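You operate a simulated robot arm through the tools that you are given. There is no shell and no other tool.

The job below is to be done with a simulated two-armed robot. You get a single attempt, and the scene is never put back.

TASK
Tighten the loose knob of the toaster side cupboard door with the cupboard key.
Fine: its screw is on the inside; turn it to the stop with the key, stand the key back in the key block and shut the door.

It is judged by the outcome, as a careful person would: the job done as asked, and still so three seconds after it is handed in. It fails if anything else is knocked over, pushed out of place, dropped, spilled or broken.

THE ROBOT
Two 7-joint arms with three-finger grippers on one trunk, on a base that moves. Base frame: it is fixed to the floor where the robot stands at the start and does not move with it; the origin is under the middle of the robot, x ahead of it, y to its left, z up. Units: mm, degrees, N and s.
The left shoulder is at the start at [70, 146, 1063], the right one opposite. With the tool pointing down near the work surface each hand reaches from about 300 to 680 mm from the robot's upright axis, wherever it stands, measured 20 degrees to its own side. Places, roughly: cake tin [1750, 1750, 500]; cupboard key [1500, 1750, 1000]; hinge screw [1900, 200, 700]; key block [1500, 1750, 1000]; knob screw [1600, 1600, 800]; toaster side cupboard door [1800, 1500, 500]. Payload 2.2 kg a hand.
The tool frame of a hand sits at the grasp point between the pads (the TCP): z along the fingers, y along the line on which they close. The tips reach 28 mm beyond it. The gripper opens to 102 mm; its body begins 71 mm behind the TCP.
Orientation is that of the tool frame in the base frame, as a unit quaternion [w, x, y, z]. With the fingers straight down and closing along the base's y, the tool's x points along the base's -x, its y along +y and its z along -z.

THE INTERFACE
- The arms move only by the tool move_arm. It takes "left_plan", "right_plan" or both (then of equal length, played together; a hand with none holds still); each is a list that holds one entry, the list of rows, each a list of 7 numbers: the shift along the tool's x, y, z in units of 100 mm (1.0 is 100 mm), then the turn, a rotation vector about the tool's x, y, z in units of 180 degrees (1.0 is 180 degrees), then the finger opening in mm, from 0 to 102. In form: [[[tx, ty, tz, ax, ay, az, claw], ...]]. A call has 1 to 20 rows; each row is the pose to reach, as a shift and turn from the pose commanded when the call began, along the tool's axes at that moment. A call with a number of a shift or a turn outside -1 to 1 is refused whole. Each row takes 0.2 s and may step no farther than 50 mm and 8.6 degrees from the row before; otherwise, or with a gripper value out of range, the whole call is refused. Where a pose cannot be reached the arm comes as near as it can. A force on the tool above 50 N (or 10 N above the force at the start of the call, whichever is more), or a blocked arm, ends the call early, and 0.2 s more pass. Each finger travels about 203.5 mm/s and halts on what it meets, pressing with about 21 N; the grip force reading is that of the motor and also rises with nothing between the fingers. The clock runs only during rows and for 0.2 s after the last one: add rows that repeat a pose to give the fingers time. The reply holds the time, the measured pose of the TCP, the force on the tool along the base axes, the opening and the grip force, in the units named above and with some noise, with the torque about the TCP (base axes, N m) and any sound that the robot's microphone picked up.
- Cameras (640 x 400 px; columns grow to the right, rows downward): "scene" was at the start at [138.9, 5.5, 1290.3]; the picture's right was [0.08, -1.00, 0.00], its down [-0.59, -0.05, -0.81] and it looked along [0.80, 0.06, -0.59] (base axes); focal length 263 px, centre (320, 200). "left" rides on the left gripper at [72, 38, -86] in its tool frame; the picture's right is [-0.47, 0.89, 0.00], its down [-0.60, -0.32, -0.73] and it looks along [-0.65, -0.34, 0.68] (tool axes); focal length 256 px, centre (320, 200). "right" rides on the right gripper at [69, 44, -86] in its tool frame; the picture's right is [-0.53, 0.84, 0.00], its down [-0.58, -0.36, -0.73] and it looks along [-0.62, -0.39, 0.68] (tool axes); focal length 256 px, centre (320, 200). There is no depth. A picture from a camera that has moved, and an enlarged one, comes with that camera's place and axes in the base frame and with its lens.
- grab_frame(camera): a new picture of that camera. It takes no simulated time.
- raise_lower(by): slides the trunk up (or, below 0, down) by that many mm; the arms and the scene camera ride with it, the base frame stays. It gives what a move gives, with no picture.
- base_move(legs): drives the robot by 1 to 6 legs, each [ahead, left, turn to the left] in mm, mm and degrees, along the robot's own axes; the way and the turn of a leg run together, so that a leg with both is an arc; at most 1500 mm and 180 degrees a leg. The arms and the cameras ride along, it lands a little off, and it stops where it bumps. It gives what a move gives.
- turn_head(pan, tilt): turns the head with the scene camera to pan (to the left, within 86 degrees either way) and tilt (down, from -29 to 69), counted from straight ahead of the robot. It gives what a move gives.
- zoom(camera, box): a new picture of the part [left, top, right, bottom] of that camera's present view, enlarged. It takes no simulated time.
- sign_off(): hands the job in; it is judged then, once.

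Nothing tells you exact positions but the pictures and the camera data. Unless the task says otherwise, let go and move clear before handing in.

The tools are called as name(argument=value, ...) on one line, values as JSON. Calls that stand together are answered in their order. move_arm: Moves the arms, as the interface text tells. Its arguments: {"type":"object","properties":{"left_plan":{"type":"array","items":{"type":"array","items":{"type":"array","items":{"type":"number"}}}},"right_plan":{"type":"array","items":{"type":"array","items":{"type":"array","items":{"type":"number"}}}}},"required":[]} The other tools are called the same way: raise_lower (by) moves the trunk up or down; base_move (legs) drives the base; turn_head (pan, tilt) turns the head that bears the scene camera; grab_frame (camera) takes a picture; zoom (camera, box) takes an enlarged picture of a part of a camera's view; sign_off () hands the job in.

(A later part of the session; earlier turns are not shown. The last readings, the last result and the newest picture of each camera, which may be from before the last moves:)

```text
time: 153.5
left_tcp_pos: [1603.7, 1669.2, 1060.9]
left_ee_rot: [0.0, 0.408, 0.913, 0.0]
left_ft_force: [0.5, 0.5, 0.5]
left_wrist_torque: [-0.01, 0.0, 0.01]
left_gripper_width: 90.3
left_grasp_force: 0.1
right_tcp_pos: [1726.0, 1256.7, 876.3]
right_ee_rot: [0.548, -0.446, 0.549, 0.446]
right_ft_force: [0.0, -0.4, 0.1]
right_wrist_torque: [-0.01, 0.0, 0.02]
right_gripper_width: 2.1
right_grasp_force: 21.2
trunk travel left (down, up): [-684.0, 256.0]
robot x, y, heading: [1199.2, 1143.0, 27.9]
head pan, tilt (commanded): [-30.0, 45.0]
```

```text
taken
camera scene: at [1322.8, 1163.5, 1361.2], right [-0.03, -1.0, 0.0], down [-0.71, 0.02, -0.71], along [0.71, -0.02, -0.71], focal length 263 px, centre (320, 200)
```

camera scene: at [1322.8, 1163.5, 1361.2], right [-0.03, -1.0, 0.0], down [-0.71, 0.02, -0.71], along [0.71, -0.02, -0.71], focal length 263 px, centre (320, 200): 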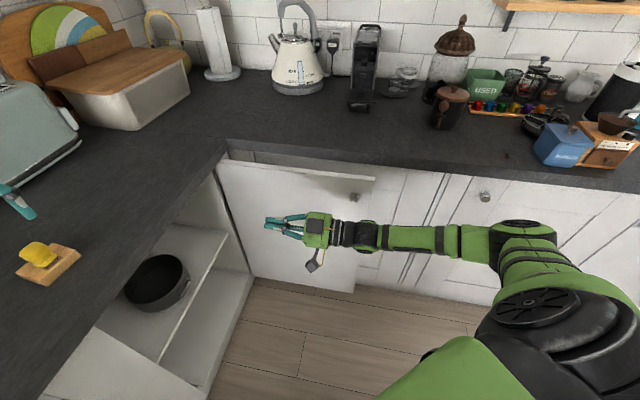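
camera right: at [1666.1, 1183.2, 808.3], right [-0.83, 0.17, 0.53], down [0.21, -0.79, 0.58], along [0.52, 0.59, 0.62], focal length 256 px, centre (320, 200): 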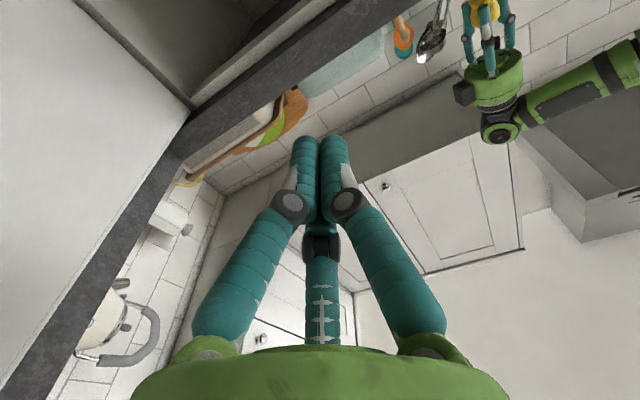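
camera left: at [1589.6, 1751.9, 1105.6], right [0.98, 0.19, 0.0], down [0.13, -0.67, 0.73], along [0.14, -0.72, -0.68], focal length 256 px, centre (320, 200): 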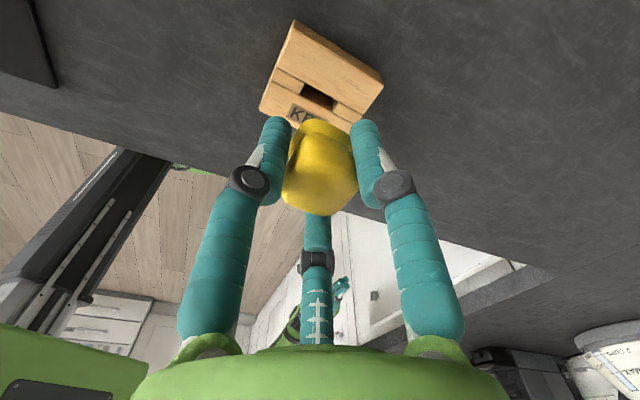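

The screw is unchanged at its tightened position. Now for shutting the door: I first raise and draw back the left hand so it stays clear of the door's sweep.

move_arm(left_plan=[[[0, 0, -0.4, 0, 0, 0, 80], [0, 0, -0.8, 0, 0, 0, 60], [0, 0, -1.0, 0, 0, 0, 40], [0.08, -0.33, -1.0, 0, 0, 0, 30], [0.16, -0.65, -1.0, 0, 0, 0, 30], [0.237, -0.97, -1.0, 0, 0, 0, 30]]])

move_arm(left_plan=[[[0.06, -0.24, 0, 0, 0, 0, 30], [0.12, -0.48, 0, 0, 0, 0, 30]]])

turn_head(pan=0, tilt=40)

grab_frame(camera="scene")

```text
time: 154.9
left_tcp_pos: [1588.0, 1667.1, 1174.8]
left_ee_rot: [-0.001, 0.407, 0.913, 0.0]
left_ft_force: [-0.5, -0.5, -0.4]
left_wrist_torque: [0.05, 0.02, 0.01]
left_gripper_width: 30.1
left_grasp_force: 0.2
left hand out of reach, approached as far as the arm can: row 3, 4, 5, 6
right_tcp_pos: [1726.0, 1256.8, 875.6]
right_ee_rot: [0.549, -0.446, 0.549, 0.446]
right_ft_force: [-0.8, -0.3, -0.1]
right_wrist_torque: [0.01, -0.02, -0.02]
right_gripper_width: 2.2
right_grasp_force: 20.8
trunk travel left (down, up): [-684.0, 256.0]
robot x, y, heading: [1195.2, 1143.0, 28.3]
head pan, tilt (commanded): [-30.0, 45.0]
```

```text
time: 155.5
left_tcp_pos: [1583.5, 1669.7, 1181.6]
left_ee_rot: [-0.002, 0.407, 0.913, 0.0]
left_ft_force: [-0.6, 0.3, -0.3]
left_wrist_torque: [0.01, -0.02, 0.01]
left_gripper_width: 29.9
left_grasp_force: 0.0
left hand out of reach, approached as far as the arm can: row 1, 2
right_tcp_pos: [1726.7, 1256.8, 876.4]
right_ee_rot: [0.549, -0.446, 0.548, 0.446]
right_ft_force: [-0.8, -0.3, 0.1]
right_wrist_torque: [0.0, -0.01, 0.03]
right_gripper_width: 2.0
right_grasp_force: 20.6
trunk travel left (down, up): [-684.0, 256.0]
robot x, y, heading: [1193.6, 1142.0, 28.3]
head pan, tilt (commanded): [-30.0, 45.0]
```

```text
time: 156.4
left_tcp_pos: [1584.2, 1670.8, 1182.1]
left_ee_rot: [0.0, 0.407, 0.914, -0.001]
left_ft_force: [-0.2, -0.3, -0.5]
left_wrist_torque: [0.01, -0.02, 0.03]
left_gripper_width: 30.1
left_grasp_force: 0.0
right_tcp_pos: [1725.2, 1256.4, 876.5]
right_ee_rot: [0.548, -0.447, 0.548, 0.446]
right_ft_force: [-0.5, -0.1, 0.4]
right_wrist_torque: [0.03, -0.01, 0.03]
right_gripper_width: 2.2
right_grasp_force: 21.2
trunk travel left (down, up): [-684.0, 256.0]
robot x, y, heading: [1194.9, 1141.9, 28.2]
head pan, tilt (commanded): [0.0, 40.0]
```

```text
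taken
camera scene: at [1316.4, 1206.0, 1368.5], right [0.47, -0.88, 0.0], down [-0.57, -0.3, -0.77], along [0.68, 0.36, -0.64], focal length 263 px, centre (320, 200)
```

scene: 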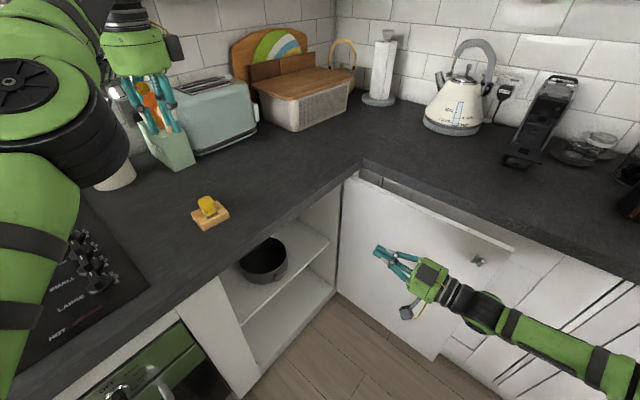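

The left arm reached its upper limit; I bring it back toward the body at a slightly lower height instead.

move_arm(left_plan=[[[0, 0, 0.3, 0, 0, 0, 30], [0.05, -0.2, 0.5, 0, 0, 0, 30], [0.11, -0.45, 0.55, 0, 0, 0, 30], [0.17, -0.7, 0.55, 0, 0, 0, 30], [0.23, -0.95, 0.55, 0, 0, 0, 30]]])

grab_frame(camera="scene")

```text
time: 157.6
left_tcp_pos: [1587.3, 1683.1, 1159.2]
left_ee_rot: [-0.001, 0.408, 0.913, -0.001]
left_ft_force: [0.6, 0.4, 0.1]
left_wrist_torque: [0.03, 0.01, 0.02]
left_gripper_width: 29.8
left_grasp_force: 0.1
left hand out of reach, approached as far as the arm can: row 1, 2, 3, 4, 5
right_tcp_pos: [1725.9, 1257.2, 876.2]
right_ee_rot: [0.549, -0.445, 0.549, 0.445]
right_ft_force: [0.1, 0.5, 0.0]
right_wrist_torque: [0.04, 0.01, 0.0]
right_gripper_width: 2.3
right_grasp_force: 21.1
trunk travel left (down, up): [-684.0, 256.0]
robot x, y, heading: [1194.6, 1141.9, 28.2]
head pan, tilt (commanded): [0.0, 40.0]
```

```text
taken
camera scene: at [1316.5, 1206.0, 1368.5], right [0.47, -0.88, 0.0], down [-0.57, -0.3, -0.77], along [0.67, 0.36, -0.64], focal length 263 px, centre (320, 200)
```

scene: 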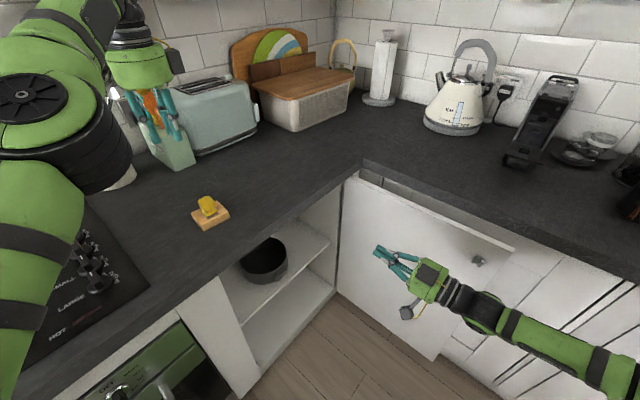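

move_arm(left_plan=[[[0, 0, 0.15, 0, 0, 0, 30], [0, 0, 0.3, 0, 0, 0, 30], [0, 0, 0.45, 0, 0, 0, 30], [0, 0, 0.6, 0, 0, 0, 30], [0, 0, 0.75, 0, 0, 0, 30]]])

grab_frame(camera="scene")

```text
time: 158.8
left_tcp_pos: [1605.7, 1695.8, 1089.4]
left_ee_rot: [-0.001, 0.408, 0.913, -0.001]
left_ft_force: [0.2, -0.9, -0.1]
left_wrist_torque: [-0.01, 0.04, 0.0]
left_gripper_width: 30.0
left_grasp_force: 0.1
left hand out of reach, approached as far as the arm can: row 1, 2, 3, 4, 5
right_tcp_pos: [1726.4, 1258.1, 876.6]
right_ee_rot: [0.549, -0.446, 0.549, 0.446]
right_ft_force: [-0.2, 0.2, 0.4]
right_wrist_torque: [-0.02, 0.03, 0.0]
right_gripper_width: 2.4
right_grasp_force: 20.5
trunk travel left (down, up): [-684.0, 256.0]
robot x, y, heading: [1197.0, 1146.4, 28.4]
head pan, tilt (commanded): [0.0, 40.0]
```

```text
taken
camera scene: at [1316.7, 1206.4, 1368.5], right [0.47, -0.88, 0.0], down [-0.57, -0.3, -0.77], along [0.67, 0.36, -0.64], focal length 263 px, centre (320, 200)
```

scene: 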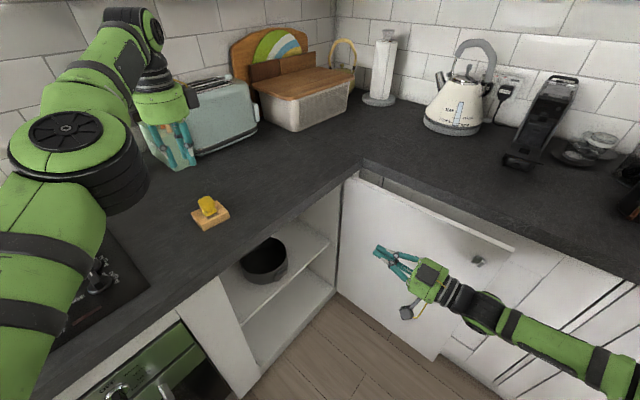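

move_arm(left_plan=[[[-0.06, -0.07, 0.1, 0, 0, 0, 30], [-0.13, -0.14, 0.2, 0, 0, 0, 30], [-0.19, -0.205, 0.28, 0, 0, 0, 30]]])

```text
time: 159.6
left_tcp_pos: [1622.7, 1682.1, 1068.4]
left_ee_rot: [0.0, 0.408, 0.913, 0.0]
left_ft_force: [-0.1, -0.7, 0.1]
left_wrist_torque: [0.03, -0.06, 0.03]
left_gripper_width: 29.8
left_grasp_force: 0.0
left hand out of reach, approached as far as the arm can: row 1, 2, 3
right_tcp_pos: [1725.6, 1257.1, 876.7]
right_ee_rot: [0.549, -0.446, 0.549, 0.445]
right_ft_force: [0.1, 0.1, -0.2]
right_wrist_torque: [0.0, 0.02, -0.01]
right_gripper_width: 2.1
right_grasp_force: 20.9
trunk travel left (down, up): [-684.0, 256.0]
robot x, y, heading: [1195.0, 1141.9, 28.1]
head pan, tilt (commanded): [0.0, 40.0]
```

The arm is sitting on a joint limit. I unwind the wrist yaw toward its natural orientation to free it.

move_arm(left_plan=[[[0, 0, 0, 0, 0, -0.04, 30], [0, 0, 0, 0, 0, -0.08, 30], [0, 0, 0, 0, 0, -0.12, 30], [0, 0, 0, 0, 0, -0.16, 30], [0, 0, 0, 0, 0, -0.2, 30]]])

grab_frame(camera="scene")

```text
time: 160.8
left_tcp_pos: [1623.8, 1681.4, 1067.1]
left_ee_rot: [-0.001, 0.105, 0.995, 0.001]
left_ft_force: [-0.6, 0.4, 0.7]
left_wrist_torque: [-0.01, 0.0, -0.01]
left_gripper_width: 30.0
left_grasp_force: 0.1
right_tcp_pos: [1726.3, 1257.2, 876.4]
right_ee_rot: [0.549, -0.446, 0.549, 0.446]
right_ft_force: [-0.7, -1.1, -0.6]
right_wrist_torque: [0.01, 0.0, 0.02]
right_gripper_width: 2.2
right_grasp_force: 21.1
trunk travel left (down, up): [-684.0, 256.0]
robot x, y, heading: [1197.2, 1141.7, 28.1]
head pan, tilt (commanded): [0.0, 40.0]
```

```text
taken
camera scene: at [1316.4, 1206.2, 1368.5], right [0.47, -0.88, 0.0], down [-0.57, -0.3, -0.77], along [0.67, 0.36, -0.64], focal length 263 px, centre (320, 200)
```

scene: 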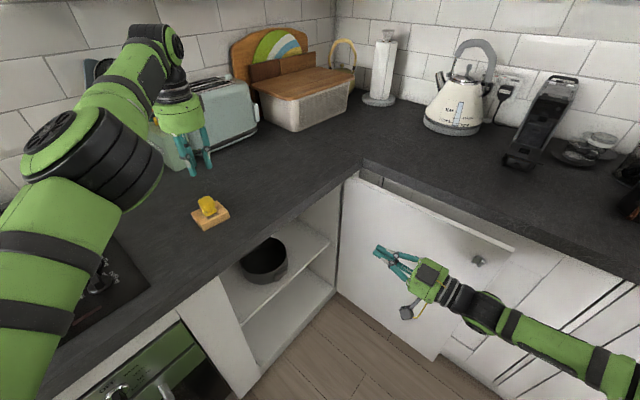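

Freed. Now I draw the left hand back toward the body at constant height.

move_arm(left_plan=[[[0.24, -0.2, 0, 0, 0, 0, 30], [0.48, -0.41, 0, 0, 0, 0, 30], [0.73, -0.61, 0, 0, 0, 0, 30]]])

move_arm(left_plan=[[[0.15, -0.12, 0, 0, 0, -0.03, 30], [0.3, -0.24, 0, 0, 0, -0.06, 30], [0.42, -0.36, 0, 0, 0, -0.09, 30]]])

grab_frame(camera="scene")

```text
time: 161.6
left_tcp_pos: [1611.9, 1686.4, 1091.1]
left_ee_rot: [-0.001, 0.105, 0.994, 0.0]
left_ft_force: [-0.4, 0.3, 0.5]
left_wrist_torque: [0.01, 0.01, -0.03]
left_gripper_width: 30.1
left_grasp_force: 0.1
left hand out of reach, approached as far as the arm can: row 1, 2, 3
right_tcp_pos: [1727.3, 1257.3, 877.3]
right_ee_rot: [0.55, -0.446, 0.548, 0.445]
right_ft_force: [0.0, -0.4, -0.1]
right_wrist_torque: [0.0, 0.0, -0.02]
right_gripper_width: 2.3
right_grasp_force: 21.1
trunk travel left (down, up): [-684.0, 256.0]
robot x, y, heading: [1194.5, 1145.2, 28.1]
head pan, tilt (commanded): [0.0, 40.0]
```

```text
time: 162.4
left_tcp_pos: [1602.2, 1686.2, 1125.1]
left_ee_rot: [-0.002, -0.037, 0.999, 0.0]
left_ft_force: [0.3, -0.1, -0.4]
left_wrist_torque: [0.01, -0.01, 0.04]
left_gripper_width: 30.0
left_grasp_force: 0.0
left hand out of reach, approached as far as the arm can: row 1, 2, 3
right_tcp_pos: [1725.4, 1258.3, 875.9]
right_ee_rot: [0.549, -0.446, 0.549, 0.446]
right_ft_force: [0.7, 1.7, -0.1]
right_wrist_torque: [-0.03, -0.03, 0.01]
right_gripper_width: 2.3
right_grasp_force: 20.4
trunk travel left (down, up): [-684.0, 256.0]
robot x, y, heading: [1196.9, 1148.9, 28.2]
head pan, tilt (commanded): [0.0, 40.0]
```

```text
taken
camera scene: at [1316.7, 1206.2, 1368.4], right [0.47, -0.88, 0.0], down [-0.57, -0.3, -0.77], along [0.67, 0.36, -0.64], focal length 263 px, centre (320, 200)
```

scene: 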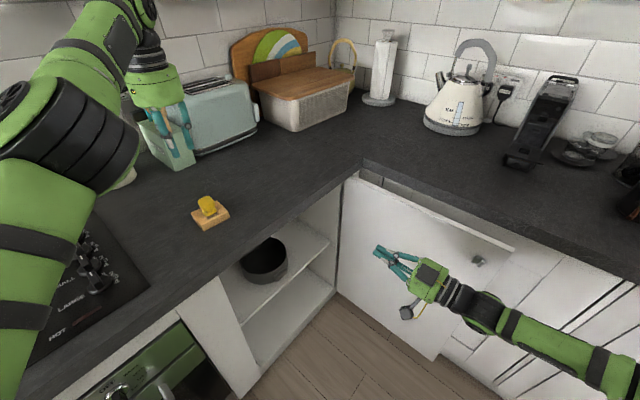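

The left arm folded into an awkward elbow posture. I try moving it outward to its own side, where the elbow has more room.

move_arm(left_plan=[[[0, 0.2, 0.1, 0, 0, 0, 30], [0, 0.4, 0.2, 0, 0, 0, 30], [0, 0.6, 0.3, 0, 0, 0, 30], [0, 0.8, 0.4, 0, 0, 0, 30]]])

grab_frame(camera="scene")

```text
time: 163.4
left_tcp_pos: [1573.1, 1742.7, 1085.2]
left_ee_rot: [0.0, -0.036, 0.999, 0.002]
left_ft_force: [0.5, -0.9, 0.8]
left_wrist_torque: [0.0, -0.01, 0.01]
left_gripper_width: 30.1
left_grasp_force: 0.0
left hand out of reach, approached as far as the arm can: row 1, 2, 3, 4
right_tcp_pos: [1726.0, 1256.8, 877.6]
right_ee_rot: [0.549, -0.445, 0.549, 0.445]
right_ft_force: [-0.3, 1.3, -0.1]
right_wrist_torque: [0.03, -0.02, 0.0]
right_gripper_width: 2.2
right_grasp_force: 21.0
trunk travel left (down, up): [-684.0, 256.0]
robot x, y, heading: [1195.0, 1138.9, 27.7]
head pan, tilt (commanded): [0.0, 40.0]
```

```text
taken
camera scene: at [1316.5, 1206.1, 1368.5], right [0.47, -0.88, 0.0], down [-0.57, -0.3, -0.77], along [0.67, 0.36, -0.64], focal length 263 px, centre (320, 200)
```

scene: 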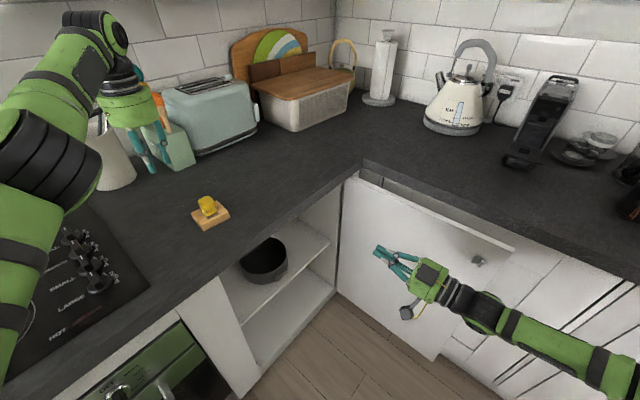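

move_arm(left_plan=[[[-0.15, -0.21, 0.06, 0, 0, 0, 30], [-0.3, -0.43, 0.12, 0, 0, 0, 30], [-0.46, -0.64, 0.18, 0, 0, 0, 30], [-0.46, -0.64, 0.18, 0, 0, 0, 30]]])

```text
time: 164.4
left_tcp_pos: [1624.7, 1683.8, 1071.9]
left_ee_rot: [-0.001, -0.035, 0.999, 0.0]
left_ft_force: [-0.1, 0.0, 0.7]
left_wrist_torque: [-0.01, -0.03, -0.01]
left_gripper_width: 30.0
left_grasp_force: 0.0
right_tcp_pos: [1726.0, 1258.5, 876.3]
right_ee_rot: [0.548, -0.447, 0.548, 0.446]
right_ft_force: [-0.9, -0.3, 0.5]
right_wrist_torque: [0.0, -0.01, 0.01]
right_gripper_width: 2.1
right_grasp_force: 21.2
trunk travel left (down, up): [-684.0, 256.0]
robot x, y, heading: [1193.9, 1144.6, 28.2]
head pan, tilt (commanded): [0.0, 40.0]
```

Reachable again here. I level the hand (which puts the elbow back in its natural place), then retract it in that pose.

move_arm(left_plan=[[[0, 0, 0, 0, -0.0455, 0, 30], [0, 0, 0, 0, -0.091, 0, 30], [0, 0, 0, 0, -0.1365, 0, 30], [0, 0, 0, 0, -0.182, 0, 30], [0, 0, 0, 0, -0.2275, 0, 30], [0, 0, 0, 0, -0.273, 0, 30], [0, 0, 0, 0, -0.3185, 0, 30], [0, 0, 0, 0, -0.364, 0, 30], [0, 0, 0, 0, -0.4095, 0, 30], [0, 0, 0, 0, -0.455, 0, 30], [0, 0, 0, 0, -0.5, 0, 30]]])

grab_frame(camera="scene")

```text
time: 166.8
left_tcp_pos: [1624.8, 1682.1, 1069.6]
left_ee_rot: [0.707, -0.025, 0.706, 0.026]
left_ft_force: [1.0, 0.6, 0.5]
left_wrist_torque: [0.01, -0.03, 0.01]
left_gripper_width: 30.2
left_grasp_force: 0.1
right_tcp_pos: [1726.9, 1256.4, 876.4]
right_ee_rot: [0.549, -0.446, 0.549, 0.446]
right_ft_force: [-0.2, -0.3, 0.2]
right_wrist_torque: [0.02, 0.0, 0.01]
right_gripper_width: 2.1
right_grasp_force: 21.3
trunk travel left (down, up): [-684.0, 256.0]
robot x, y, heading: [1194.4, 1146.0, 28.0]
head pan, tilt (commanded): [0.0, 40.0]
```

```text
taken
camera scene: at [1316.3, 1206.4, 1368.5], right [0.47, -0.88, 0.0], down [-0.57, -0.3, -0.77], along [0.68, 0.36, -0.64], focal length 263 px, centre (320, 200)
```

scene: 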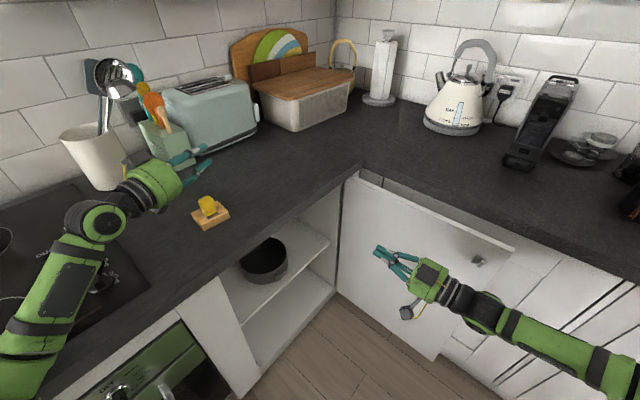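

move_arm(left_plan=[[[0, -0.13, -0.3, 0, 0, 0, 30], [0, -0.27, -0.61, 0, 0, 0, 30], [0, -0.4, -0.91, 0, 0, 0, 30]]])

move_arm(left_plan=[[[0, -0.2, -0.1, 0, 0, 0, 30], [0, -0.4, -0.2, 0, 0, 0, 30], [0, -0.6, -0.3, 0, 0, 0, 30]]])

grab_frame(camera="scene")

```text
time: 167.6
left_tcp_pos: [1535.7, 1636.8, 1070.6]
left_ee_rot: [0.707, -0.024, 0.706, 0.026]
left_ft_force: [-0.9, -0.8, 0.3]
left_wrist_torque: [0.02, 0.04, 0.03]
left_gripper_width: 30.0
left_grasp_force: 0.2
right_tcp_pos: [1726.2, 1256.7, 877.2]
right_ee_rot: [0.549, -0.446, 0.548, 0.446]
right_ft_force: [-0.5, -1.5, -0.5]
right_wrist_torque: [0.02, -0.03, -0.03]
right_gripper_width: 2.2
right_grasp_force: 21.5
trunk travel left (down, up): [-684.0, 256.0]
robot x, y, heading: [1195.9, 1147.5, 28.4]
head pan, tilt (commanded): [0.0, 40.0]
```

```text
time: 168.4
left_tcp_pos: [1511.9, 1572.7, 1069.7]
left_ee_rot: [0.706, -0.026, 0.707, 0.027]
left_ft_force: [-0.7, -0.2, -0.4]
left_wrist_torque: [0.0, 0.01, 0.02]
left_gripper_width: 29.9
left_grasp_force: 0.1
right_tcp_pos: [1726.8, 1257.1, 877.3]
right_ee_rot: [0.549, -0.446, 0.549, 0.446]
right_ft_force: [-0.5, -0.7, -0.2]
right_wrist_torque: [-0.01, 0.02, 0.0]
right_gripper_width: 2.1
right_grasp_force: 21.2
trunk travel left (down, up): [-684.0, 256.0]
robot x, y, heading: [1199.0, 1144.1, 28.2]
head pan, tilt (commanded): [0.0, 40.0]
```

```text
taken
camera scene: at [1316.2, 1205.6, 1368.6], right [0.47, -0.88, 0.0], down [-0.57, -0.3, -0.77], along [0.68, 0.36, -0.64], focal length 263 px, centre (320, 200)
```

scene: 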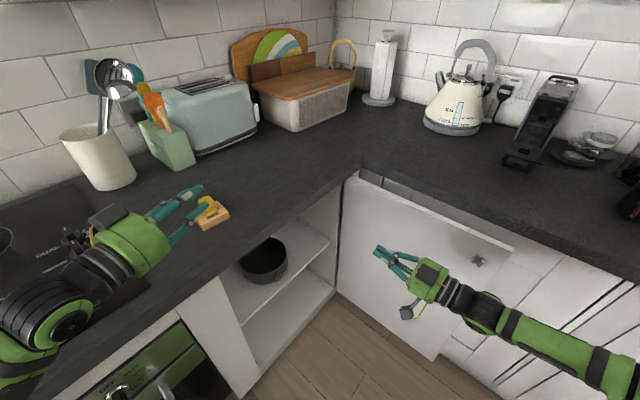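

The left arm moves well in this pose. I tuck it a bit further back and to its own side so it stays out of the door's sweep.

move_arm(left_plan=[[[0, 0.1, -0.32, 0, 0, 0, 20], [0, 0.2, -0.65, 0, 0, 0, 10], [0, 0.32, -0.98, 0, 0, 0, 10]]])

grab_frame(camera="scene")

```text
time: 169.2
left_tcp_pos: [1414.1, 1597.9, 1071.1]
left_ee_rot: [0.707, -0.024, 0.706, 0.025]
left_ft_force: [0.1, 0.5, 1.3]
left_wrist_torque: [0.0, 0.05, 0.04]
left_gripper_width: 9.9
left_grasp_force: 0.1
right_tcp_pos: [1725.0, 1256.6, 877.3]
right_ee_rot: [0.549, -0.447, 0.548, 0.447]
right_ft_force: [-0.1, 0.1, -0.5]
right_wrist_torque: [-0.01, -0.01, -0.01]
right_gripper_width: 2.3
right_grasp_force: 21.2
trunk travel left (down, up): [-684.0, 256.0]
robot x, y, heading: [1199.4, 1141.0, 28.1]
head pan, tilt (commanded): [0.0, 40.0]
```

```text
taken
camera scene: at [1315.2, 1205.6, 1368.6], right [0.47, -0.88, 0.0], down [-0.57, -0.3, -0.77], along [0.68, 0.36, -0.64], focal length 263 px, centre (320, 200)
```

scene: 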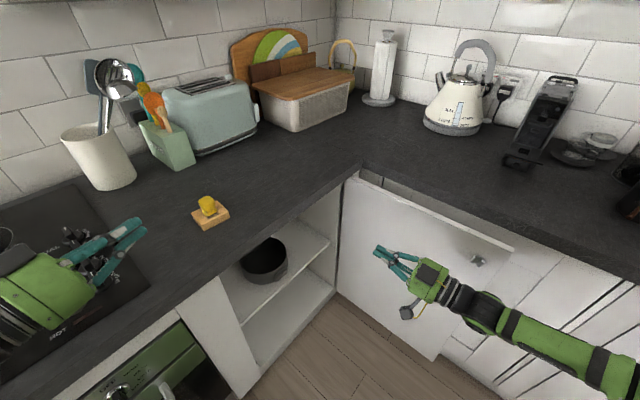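

Both hands are clear. I drive to a stance for shutting the door and lower the trunk; then I'll cage the door's edge between the right fingers to start swinging it shut.

base_move(legs=[[-112, -222, 0]])

raise_lower(by=-230)

grab_frame(camera="scene")

```text
time: 171.1
left_tcp_pos: [1424.8, 1343.9, 1070.4]
left_ee_rot: [0.707, -0.024, 0.707, 0.024]
left_ft_force: [0.6, -0.3, 0.8]
left_wrist_torque: [0.01, -0.01, 0.0]
left_gripper_width: 10.1
left_grasp_force: 0.1
right_tcp_pos: [1734.9, 1003.4, 876.0]
right_ee_rot: [0.549, -0.446, 0.549, 0.446]
right_ft_force: [0.6, 0.1, -0.5]
right_wrist_torque: [0.02, 0.01, -0.01]
right_gripper_width: 2.1
right_grasp_force: 21.0
trunk travel left (down, up): [-684.0, 256.0]
robot x, y, heading: [1205.6, 890.2, 28.1]
head pan, tilt (commanded): [0.0, 40.0]
```

```text
time: 173.5
left_tcp_pos: [1423.7, 1344.8, 840.3]
left_ee_rot: [0.706, -0.023, 0.707, 0.024]
left_ft_force: [0.4, 1.2, -0.3]
left_wrist_torque: [0.0, -0.01, 0.02]
left_gripper_width: 10.0
left_grasp_force: 0.1
right_tcp_pos: [1735.8, 1001.6, 646.0]
right_ee_rot: [0.549, -0.445, 0.549, 0.445]
right_ft_force: [-0.2, 1.2, -1.5]
right_wrist_torque: [-0.03, 0.01, -0.02]
right_gripper_width: 2.2
right_grasp_force: 21.2
trunk travel left (down, up): [-454.0, 486.0]
robot x, y, heading: [1203.1, 888.8, 28.1]
head pan, tilt (commanded): [0.0, 40.0]
```

```text
taken
camera scene: at [1324.9, 952.3, 1138.5], right [0.47, -0.88, 0.0], down [-0.57, -0.3, -0.77], along [0.68, 0.36, -0.64], focal length 263 px, centre (320, 200)
```

scene: 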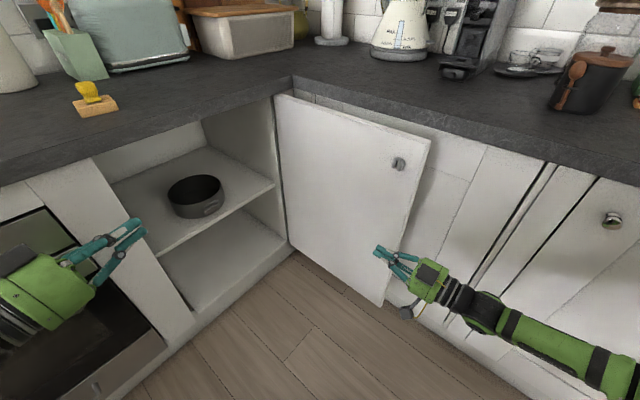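

I back the right fist in front of the door's edge, raise it to z≈700 (below the knob) and move right until it faces the edge.

move_arm(right_plan=[[[-0.2, 0, -0.3, 0, 0, 0, 0], [-0.4, 0, -0.6, 0, 0, 0, 0], [-0.54, -0.2, -0.68, 0, 0, 0, 20], [-0.54, -0.6, -0.68, 0, 0, 0, 40], [-0.54, -0.98, -0.68, 0, 0, 0, 60]]])

move_arm(right_plan=[[[0, -0.4, 0, 0, 0, 0, 60], [0, -0.77, 0, 0, 0, 0, 60]]])

grab_frame(camera="scene")

grab_frame(camera="right")

```text
time: 174.7
left_tcp_pos: [1424.7, 1344.9, 841.2]
left_ee_rot: [0.706, -0.022, 0.707, 0.023]
left_ft_force: [-0.3, 0.0, 0.5]
left_wrist_torque: [0.0, 0.03, -0.02]
left_gripper_width: 9.7
left_grasp_force: 0.0
right_tcp_pos: [1819.0, 913.9, 702.0]
right_ee_rot: [0.549, -0.445, 0.55, 0.445]
right_ft_force: [-0.8, 0.5, -0.1]
right_wrist_torque: [0.06, 0.0, -0.02]
right_gripper_width: 60.0
right_grasp_force: 0.1
trunk travel left (down, up): [-454.0, 486.0]
robot x, y, heading: [1203.5, 890.3, 28.1]
head pan, tilt (commanded): [0.0, 40.0]
```

```text
time: 175.3
left_tcp_pos: [1423.0, 1344.6, 839.7]
left_ee_rot: [0.707, -0.023, 0.707, 0.024]
left_ft_force: [0.3, 0.0, -0.4]
left_wrist_torque: [0.05, -0.02, 0.02]
left_gripper_width: 10.2
left_grasp_force: 0.0
right_tcp_pos: [1893.6, 900.1, 701.5]
right_ee_rot: [0.55, -0.445, 0.549, 0.445]
right_ft_force: [0.5, -0.1, 0.2]
right_wrist_torque: [0.01, 0.01, -0.03]
right_gripper_width: 59.9
right_grasp_force: 0.0
trunk travel left (down, up): [-454.0, 486.0]
robot x, y, heading: [1204.5, 890.6, 28.0]
head pan, tilt (commanded): [0.0, 40.0]
```

```text
taken
camera scene: at [1325.3, 952.7, 1138.4], right [0.47, -0.88, 0.0], down [-0.57, -0.3, -0.77], along [0.68, 0.36, -0.64], focal length 263 px, centre (320, 200)
```

scene: 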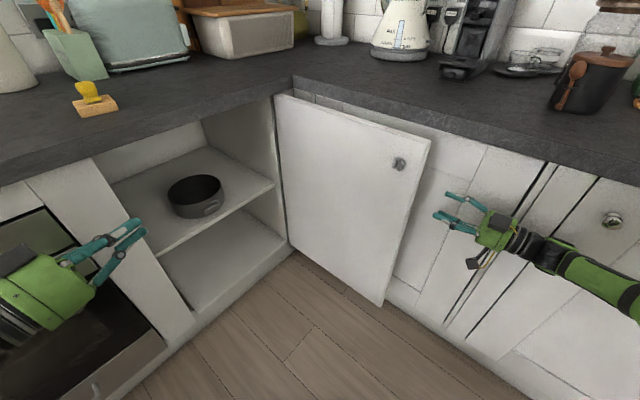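

```text
taken
camera right: at [1832.8, 824.1, 633.3], right [-0.83, 0.17, 0.53], down [0.21, -0.79, 0.58], along [0.52, 0.59, 0.62], focal length 256 px, centre (320, 200)
```

right: 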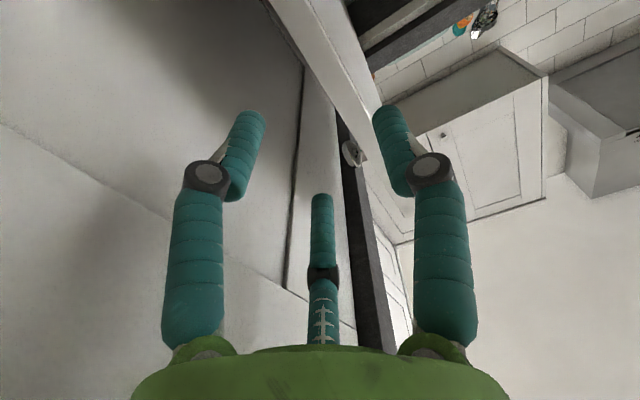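

The fingers straddle the line of the door's edge (plate between them with several mm each side). I open slightly more and advance so they cage the edge.

move_arm(right_plan=[[[0, 0.02, 0.2, 0, 0, 0, 72], [0, 0.02, 0.45, 0, 0, 0, 72]]])

grab_frame(camera="right")

zoom(camera="scene", box=[360, 130, 520, 280])

```text
time: 175.9
left_tcp_pos: [1422.9, 1344.7, 839.9]
left_ee_rot: [0.706, -0.023, 0.707, 0.024]
left_ft_force: [0.5, -0.3, 0.0]
left_wrist_torque: [0.01, 0.02, -0.02]
left_gripper_width: 10.1
left_grasp_force: 0.1
right_tcp_pos: [1900.3, 943.2, 701.9]
right_ee_rot: [0.55, -0.445, 0.55, 0.445]
right_ft_force: [-0.6, -0.1, 0.5]
right_wrist_torque: [0.0, 0.01, -0.01]
right_gripper_width: 72.1
right_grasp_force: 0.1
trunk travel left (down, up): [-454.0, 486.0]
robot x, y, heading: [1202.1, 893.7, 28.3]
head pan, tilt (commanded): [0.0, 40.0]
```

```text
taken
camera right: at [1839.7, 867.7, 633.9], right [-0.83, 0.18, 0.53], down [0.2, -0.79, 0.58], along [0.52, 0.59, 0.62], focal length 256 px, centre (320, 200)
```

right: 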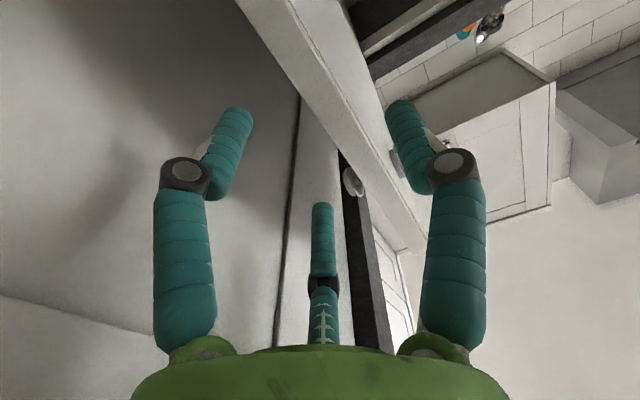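

```text
2.67 times, centred on (440, 205) of scene
camera zoom: at [1325.1, 952.8, 1138.5], right [0.47, -0.88, 0.0], down [-0.57, -0.3, -0.77], along [0.68, 0.36, -0.64], focal length 702 px, centre (0, 187)
```

zoom: 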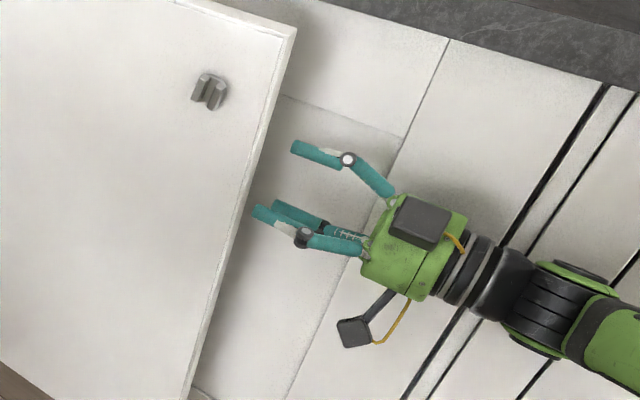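

The door edge lies between the fingers with about 10 mm on the inner side and 17 mm on the outer side. I advance to cage it.

move_arm(right_plan=[[[0, 0.02, 0.16, 0, 0, 0, 72], [0, 0.02, 0.32, 0, 0, 0, 72], [0, 0.02, 0.48, 0, 0, 0, 72]]])

grab_frame(camera="right")

zoom(camera="scene", box=[360, 130, 520, 280])

```text
time: 176.7
left_tcp_pos: [1424.9, 1344.4, 838.9]
left_ee_rot: [0.707, -0.023, 0.707, 0.023]
left_ft_force: [0.2, 0.4, 0.6]
left_wrist_torque: [0.01, -0.03, 0.03]
left_gripper_width: 10.2
left_grasp_force: 0.0
right_tcp_pos: [1906.4, 991.0, 700.7]
right_ee_rot: [0.549, -0.445, 0.549, 0.445]
right_ft_force: [-0.5, -0.5, -0.7]
right_wrist_torque: [-0.02, 0.01, -0.01]
right_gripper_width: 72.1
right_grasp_force: 0.1
trunk travel left (down, up): [-454.0, 486.0]
robot x, y, heading: [1205.4, 894.3, 27.7]
head pan, tilt (commanded): [0.0, 40.0]
```

```text
taken
camera right: at [1846.2, 915.9, 632.5], right [-0.83, 0.18, 0.53], down [0.21, -0.79, 0.58], along [0.52, 0.59, 0.62], focal length 256 px, centre (320, 200)
```

right: 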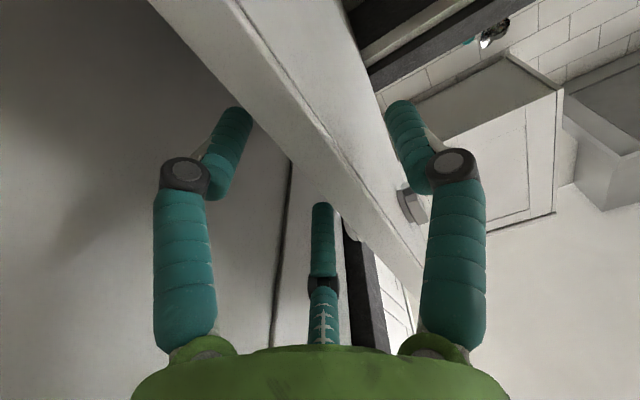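

```text
2.67 times, centred on (440, 205) of scene
camera zoom: at [1325.0, 952.8, 1138.5], right [0.47, -0.88, 0.0], down [-0.57, -0.3, -0.77], along [0.68, 0.36, -0.64], focal length 702 px, centre (0, 187)
```

zoom: 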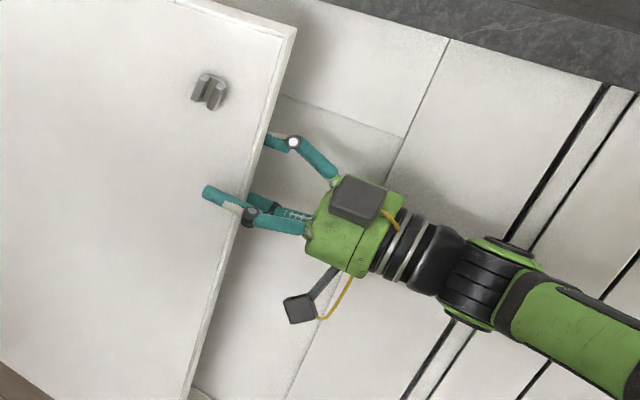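

The door edge is caged between the fingers. I pull it toward closing along its arc.

move_arm(right_plan=[[[0, 0.15, 0.01, 0.005, 0, 0, 72], [0, 0.35, 0.03, 0.01, 0, 0, 72], [0, 0.56, 0.06, 0.018, 0, 0, 72], [0, 0.78, 0.09, 0.025, 0, 0, 72]]])

grab_frame(camera="scene")

```text
time: 177.7
left_tcp_pos: [1423.4, 1345.5, 840.4]
left_ee_rot: [0.706, -0.023, 0.707, 0.024]
left_ft_force: [0.3, 0.1, 0.5]
left_wrist_torque: [0.0, 0.02, 0.01]
left_gripper_width: 10.0
left_grasp_force: 0.0
right_tcp_pos: [1831.9, 1016.8, 700.2]
right_ee_rot: [0.566, -0.424, 0.566, 0.424]
right_ft_force: [0.7, 0.1, 0.7]
right_wrist_torque: [0.03, 0.0, -0.01]
right_gripper_width: 71.9
right_grasp_force: 0.1
trunk travel left (down, up): [-454.0, 486.0]
robot x, y, heading: [1205.8, 891.1, 27.9]
head pan, tilt (commanded): [0.0, 40.0]
```

```text
taken
camera scene: at [1324.6, 952.4, 1138.6], right [0.47, -0.88, 0.0], down [-0.57, -0.3, -0.77], along [0.68, 0.36, -0.64], focal length 263 px, centre (320, 200)
```

scene: 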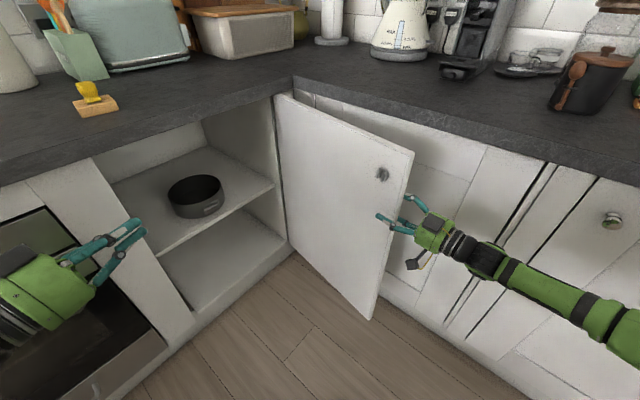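

The door follows nicely. I continue pulling it through another 10–18°.

move_arm(right_plan=[[[0, 0.22, 0.04, 0.008, 0, 0, 72], [0, 0.44, 0.08, 0.016, 0, 0, 72], [0, 0.66, 0.13, 0.024, 0, 0, 72], [0, 0.87, 0.18, 0.03, 0, 0, 72]]])

move_arm(right_plan=[[[0, 0.22, 0.06, 0, 0, 0, 72], [0, 0.44, 0.13, 0, 0, 0, 72], [0, 0.64, 0.2, 0, 0, 0, 72]]])

grab_frame(camera="scene")

```text
time: 178.7
left_tcp_pos: [1422.4, 1346.1, 840.4]
left_ee_rot: [0.707, -0.023, 0.707, 0.022]
left_ft_force: [0.0, -0.9, -0.2]
left_wrist_torque: [0.01, -0.01, 0.03]
left_gripper_width: 10.1
left_grasp_force: 0.1
right_tcp_pos: [1753.8, 1057.6, 700.6]
right_ee_rot: [0.587, -0.396, 0.585, 0.396]
right_ft_force: [0.6, -0.5, -0.9]
right_wrist_torque: [-0.03, 0.02, 0.0]
right_gripper_width: 71.8
right_grasp_force: 0.1
trunk travel left (down, up): [-454.0, 486.0]
robot x, y, heading: [1204.4, 889.0, 27.9]
head pan, tilt (commanded): [0.0, 40.0]
```

```text
time: 179.5
left_tcp_pos: [1423.4, 1344.7, 840.1]
left_ee_rot: [0.707, -0.024, 0.707, 0.024]
left_ft_force: [-0.1, 0.2, 0.0]
left_wrist_torque: [0.0, -0.01, -0.04]
left_gripper_width: 10.1
left_grasp_force: 0.0
right_tcp_pos: [1701.2, 1102.8, 700.7]
right_ee_rot: [0.586, -0.396, 0.586, 0.396]
right_ft_force: [0.7, 1.1, -0.7]
right_wrist_torque: [0.01, -0.04, -0.02]
right_gripper_width: 71.9
right_grasp_force: 0.1
trunk travel left (down, up): [-454.0, 486.0]
robot x, y, heading: [1203.2, 894.8, 28.0]
head pan, tilt (commanded): [0.0, 40.0]
```

```text
taken
camera scene: at [1324.7, 952.9, 1138.5], right [0.47, -0.88, 0.0], down [-0.57, -0.3, -0.77], along [0.68, 0.36, -0.64], focal length 263 px, centre (320, 200)
```

scene: 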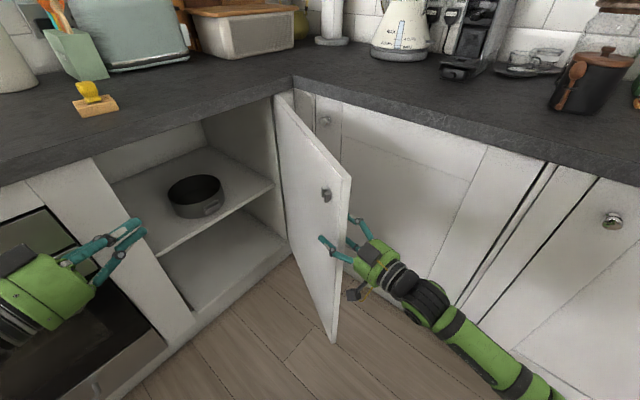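

The door is at about 62°, far enough from the back cabinets to push from outside. I back the fingers off the edge, make a fist and move round to the outer side.

move_arm(right_plan=[[[0, -0.02, -0.2, 0, 0, 0, 72], [0, -0.02, -0.4, 0, 0, 0, 72], [0, -0.02, -0.65, 0, 0, 0, 60], [0, -0.3, -0.65, 0, 0, 0, 30], [0, -0.7, -0.65, 0, 0, 0, 0], [0, -0.75, -0.65, 0, 0, 0, 0]]])

grab_frame(camera="scene")

```text
time: 180.9
left_tcp_pos: [1424.1, 1344.1, 840.2]
left_ee_rot: [0.706, -0.023, 0.707, 0.024]
left_ft_force: [0.1, 0.1, -0.3]
left_wrist_torque: [0.04, -0.02, 0.0]
left_gripper_width: 9.8
left_grasp_force: 0.0
right_tcp_pos: [1749.4, 1010.6, 699.9]
right_ee_rot: [0.586, -0.395, 0.586, 0.396]
right_ft_force: [0.8, 0.7, -0.2]
right_wrist_torque: [-0.02, -0.01, -0.01]
right_gripper_width: 2.2
right_grasp_force: 21.2
trunk travel left (down, up): [-454.0, 486.0]
robot x, y, heading: [1204.7, 888.4, 27.7]
head pan, tilt (commanded): [0.0, 40.0]
```

```text
taken
camera scene: at [1324.8, 952.4, 1138.5], right [0.47, -0.88, 0.0], down [-0.57, -0.3, -0.77], along [0.68, 0.36, -0.64], focal length 263 px, centre (320, 200)
```

scene: 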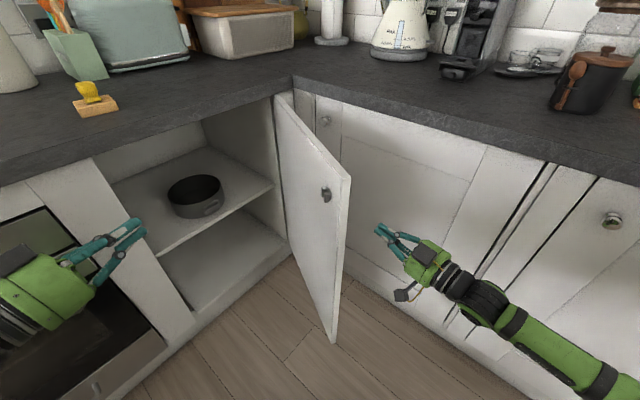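

The fist is on the outer side of the door. I push the door inward.

move_arm(right_plan=[[[0, 0.1, 0.35, 0, 0, 0, 0], [0, 0.23, 0.65, 0, 0, 0, 0], [0, 0.42, 0.7, 0, 0, 0, 0], [0, 0.6, 0.74, 0, 0, 0, 0], [0, 0.76, 0.78, 0, 0, 0, 0]]])

move_arm(right_plan=[[[0, 0.22, 0.09, 0, 0, 0, 0], [0, 0.45, 0.19, 0, 0, 0, 0], [0, 0.68, 0.29, 0, 0, 0, 0], [0, 0.9, 0.38, 0, 0, 0, 0]]])

grab_frame(camera="scene")

```text
time: 182.1
left_tcp_pos: [1424.4, 1344.5, 840.6]
left_ee_rot: [0.706, -0.023, 0.707, 0.024]
left_ft_force: [-0.3, 0.3, 0.1]
left_wrist_torque: [-0.02, 0.04, 0.0]
left_gripper_width: 10.2
left_grasp_force: 0.1
right_tcp_pos: [1707.3, 1113.0, 700.4]
right_ee_rot: [0.586, -0.396, 0.585, 0.396]
right_ft_force: [0.6, 0.3, 0.1]
right_wrist_torque: [-0.02, -0.02, 0.01]
right_gripper_width: 2.3
right_grasp_force: 20.8
trunk travel left (down, up): [-454.0, 486.0]
robot x, y, heading: [1204.8, 892.1, 27.8]
head pan, tilt (commanded): [0.0, 40.0]
```

```text
time: 183.1
left_tcp_pos: [1423.3, 1344.5, 839.7]
left_ee_rot: [0.706, -0.023, 0.707, 0.024]
left_ft_force: [-0.7, -0.3, -0.4]
left_wrist_torque: [0.0, 0.02, -0.03]
left_gripper_width: 10.0
left_grasp_force: 0.0
right_tcp_pos: [1658.5, 1171.7, 706.1]
right_ee_rot: [0.581, -0.399, 0.584, 0.402]
right_ft_force: [0.5, -0.3, 0.6]
right_wrist_torque: [0.02, 0.0, -0.08]
right_gripper_width: 2.2
right_grasp_force: 21.0
right hand out of reach, approached as far as the arm can: row 3, 4
trunk travel left (down, up): [-454.0, 486.0]
robot x, y, heading: [1202.8, 888.2, 28.2]
head pan, tilt (commanded): [0.0, 40.0]
```

```text
taken
camera scene: at [1325.0, 952.7, 1138.5], right [0.47, -0.88, 0.0], down [-0.57, -0.3, -0.77], along [0.68, 0.36, -0.64], focal length 263 px, centre (320, 200)
```

scene: 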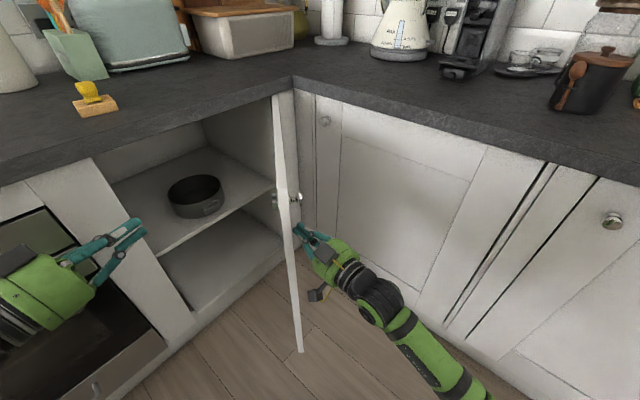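

The door is at about 48° but the right hand is at the end of its comfortable range. I withdraw it to the right and reposition the base, facing more toward the counter, to push the rest of the way.

move_arm(right_plan=[[[0, -0.3, -0.2, 0, 0, 0, 0], [0, -0.65, -0.42, 0, 0, 0, 0], [0, -1.0, -0.64, 0, 0, 0, 0]]])

move_arm(right_plan=[[[0, -0.33, -0.21, 0, 0, 0, 0], [0, -0.66, -0.42, 0, 0, 0, 0], [0, -1.0, -0.64, 0, 0, 0, 0]]])

move_arm(right_plan=[[[0, -0.33, -0.21, 0, 0, 0, 0], [0, -0.66, -0.42, 0, 0, 0, 0], [0, -1.0, -0.64, 0, 0, 0, 0]]])

grab_frame(camera="scene")

```text
time: 183.9
left_tcp_pos: [1423.9, 1343.9, 840.9]
left_ee_rot: [0.706, -0.022, 0.707, 0.024]
left_ft_force: [0.4, -0.4, -0.3]
left_wrist_torque: [0.04, -0.01, 0.04]
left_gripper_width: 9.9
left_grasp_force: 0.0
right_tcp_pos: [1728.0, 1073.7, 705.7]
right_ee_rot: [0.586, -0.395, 0.585, 0.398]
right_ft_force: [1.0, 0.0, 0.8]
right_wrist_torque: [-0.01, -0.01, 0.02]
right_gripper_width: 2.2
right_grasp_force: 21.4
trunk travel left (down, up): [-454.0, 486.0]
robot x, y, heading: [1206.2, 896.4, 28.2]
head pan, tilt (commanded): [0.0, 40.0]
```

```text
time: 184.7
left_tcp_pos: [1424.0, 1343.8, 839.3]
left_ee_rot: [0.706, -0.023, 0.707, 0.025]
left_ft_force: [-0.9, 0.1, 1.0]
left_wrist_torque: [0.01, -0.01, 0.02]
left_gripper_width: 9.9
left_grasp_force: 0.0
right_tcp_pos: [1797.5, 976.6, 704.2]
right_ee_rot: [0.586, -0.395, 0.586, 0.396]
right_ft_force: [0.6, -0.2, 0.1]
right_wrist_torque: [0.01, 0.01, -0.03]
right_gripper_width: 2.0
right_grasp_force: 21.4
trunk travel left (down, up): [-454.0, 486.0]
robot x, y, heading: [1202.3, 893.1, 27.9]
head pan, tilt (commanded): [0.0, 40.0]
```

```text
time: 185.5
left_tcp_pos: [1424.7, 1344.1, 840.0]
left_ee_rot: [0.706, -0.023, 0.707, 0.024]
left_ft_force: [0.8, -0.4, 0.2]
left_wrist_torque: [0.03, 0.0, 0.05]
left_gripper_width: 10.0
left_grasp_force: 0.1
right_tcp_pos: [1867.2, 880.1, 704.6]
right_ee_rot: [0.585, -0.396, 0.586, 0.397]
right_ft_force: [0.3, -0.1, 0.1]
right_wrist_torque: [0.01, -0.01, 0.02]
right_gripper_width: 2.3
right_grasp_force: 21.2
trunk travel left (down, up): [-454.0, 486.0]
robot x, y, heading: [1202.1, 889.6, 27.9]
head pan, tilt (commanded): [0.0, 40.0]
```

```text
taken
camera scene: at [1325.3, 951.9, 1138.5], right [0.47, -0.88, 0.0], down [-0.57, -0.3, -0.77], along [0.68, 0.36, -0.64], focal length 263 px, centre (320, 200)
```

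scene: 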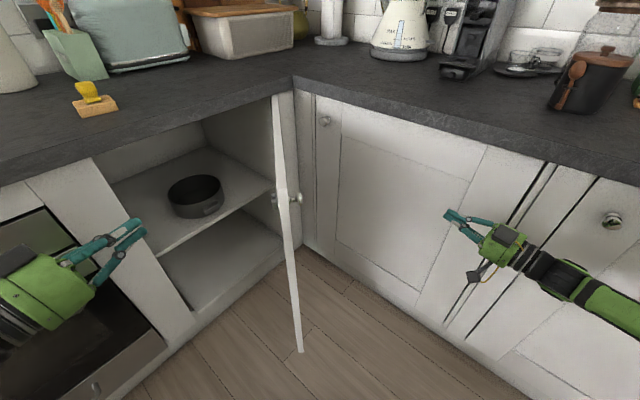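

base_move(legs=[[-107, 160, 0]])

base_move(legs=[[0, 0, 16]])

grab_frame(camera="scene")

```text
time: 187.1
left_tcp_pos: [1251.8, 1432.1, 840.0]
left_ee_rot: [0.707, -0.026, 0.707, 0.025]
left_ft_force: [-0.1, 0.1, 0.4]
left_wrist_torque: [0.01, -0.02, 0.0]
left_gripper_width: 9.9
left_grasp_force: 0.1
right_tcp_pos: [1695.5, 971.9, 703.8]
right_ee_rot: [0.585, -0.397, 0.585, 0.397]
right_ft_force: [-0.3, 0.5, -0.4]
right_wrist_torque: [-0.02, 0.04, 0.01]
right_gripper_width: 2.3
right_grasp_force: 21.1
trunk travel left (down, up): [-454.0, 486.0]
robot x, y, heading: [1035.5, 976.2, 28.0]
head pan, tilt (commanded): [0.0, 40.0]
```

```text
time: 188.4
left_tcp_pos: [1121.8, 1475.0, 839.8]
left_ee_rot: [0.697, -0.12, 0.697, 0.12]
left_ft_force: [0.1, 0.4, -0.2]
left_wrist_torque: [-0.03, 0.01, 0.03]
left_gripper_width: 9.6
left_grasp_force: 0.2
right_tcp_pos: [1675.0, 1151.0, 704.6]
right_ee_rot: [0.525, -0.474, 0.525, 0.474]
right_ft_force: [-0.1, 0.4, -0.3]
right_wrist_torque: [0.0, 0.0, 0.02]
right_gripper_width: 2.3
right_grasp_force: 21.0
trunk travel left (down, up): [-454.0, 486.0]
robot x, y, heading: [1033.1, 979.5, 43.8]
head pan, tilt (commanded): [0.0, 40.0]
```

```text
taken
camera scene: at [1132.9, 1070.7, 1138.5], right [0.69, -0.72, 0.0], down [-0.46, -0.45, -0.77], along [0.55, 0.53, -0.64], focal length 263 px, centre (320, 200)
```

scene: 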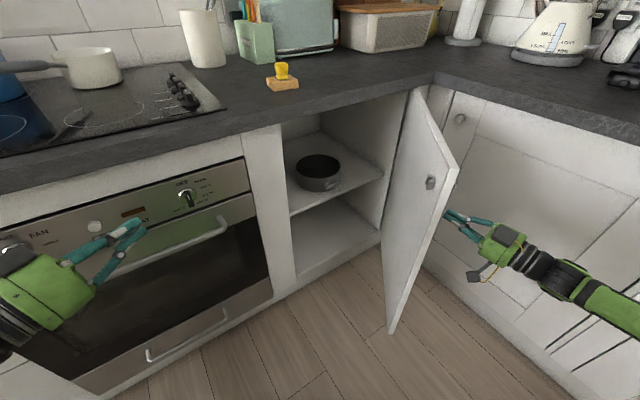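

The fist is now on the outer side by the door. Another turn to the left swings the door further shut.

base_move(legs=[[0, 0, 14]])

grab_frame(camera="scene")

```text
time: 189.6
left_tcp_pos: [998.0, 1481.9, 840.8]
left_ee_rot: [0.676, -0.205, 0.677, 0.206]
left_ft_force: [-0.1, 0.0, 0.6]
left_wrist_torque: [0.02, -0.02, 0.02]
left_gripper_width: 10.0
left_grasp_force: 0.0
right_tcp_pos: [1611.8, 1303.1, 705.1]
right_ee_rot: [0.463, -0.534, 0.463, 0.535]
right_ft_force: [-0.8, 0.5, 0.3]
right_wrist_torque: [-0.01, 0.03, 0.02]
right_gripper_width: 2.1
right_grasp_force: 21.1
trunk travel left (down, up): [-454.0, 486.0]
robot x, y, heading: [1034.7, 979.5, 58.0]
head pan, tilt (commanded): [0.0, 40.0]
```

```text
taken
camera scene: at [1107.0, 1091.6, 1138.5], right [0.85, -0.53, 0.0], down [-0.34, -0.55, -0.77], along [0.41, 0.65, -0.64], focal length 263 px, centre (320, 200)
```

scene: 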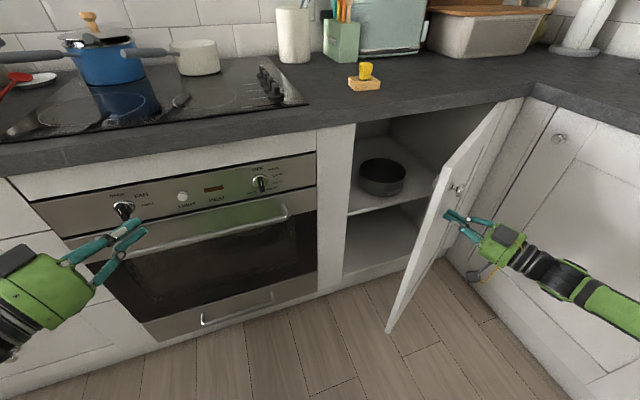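

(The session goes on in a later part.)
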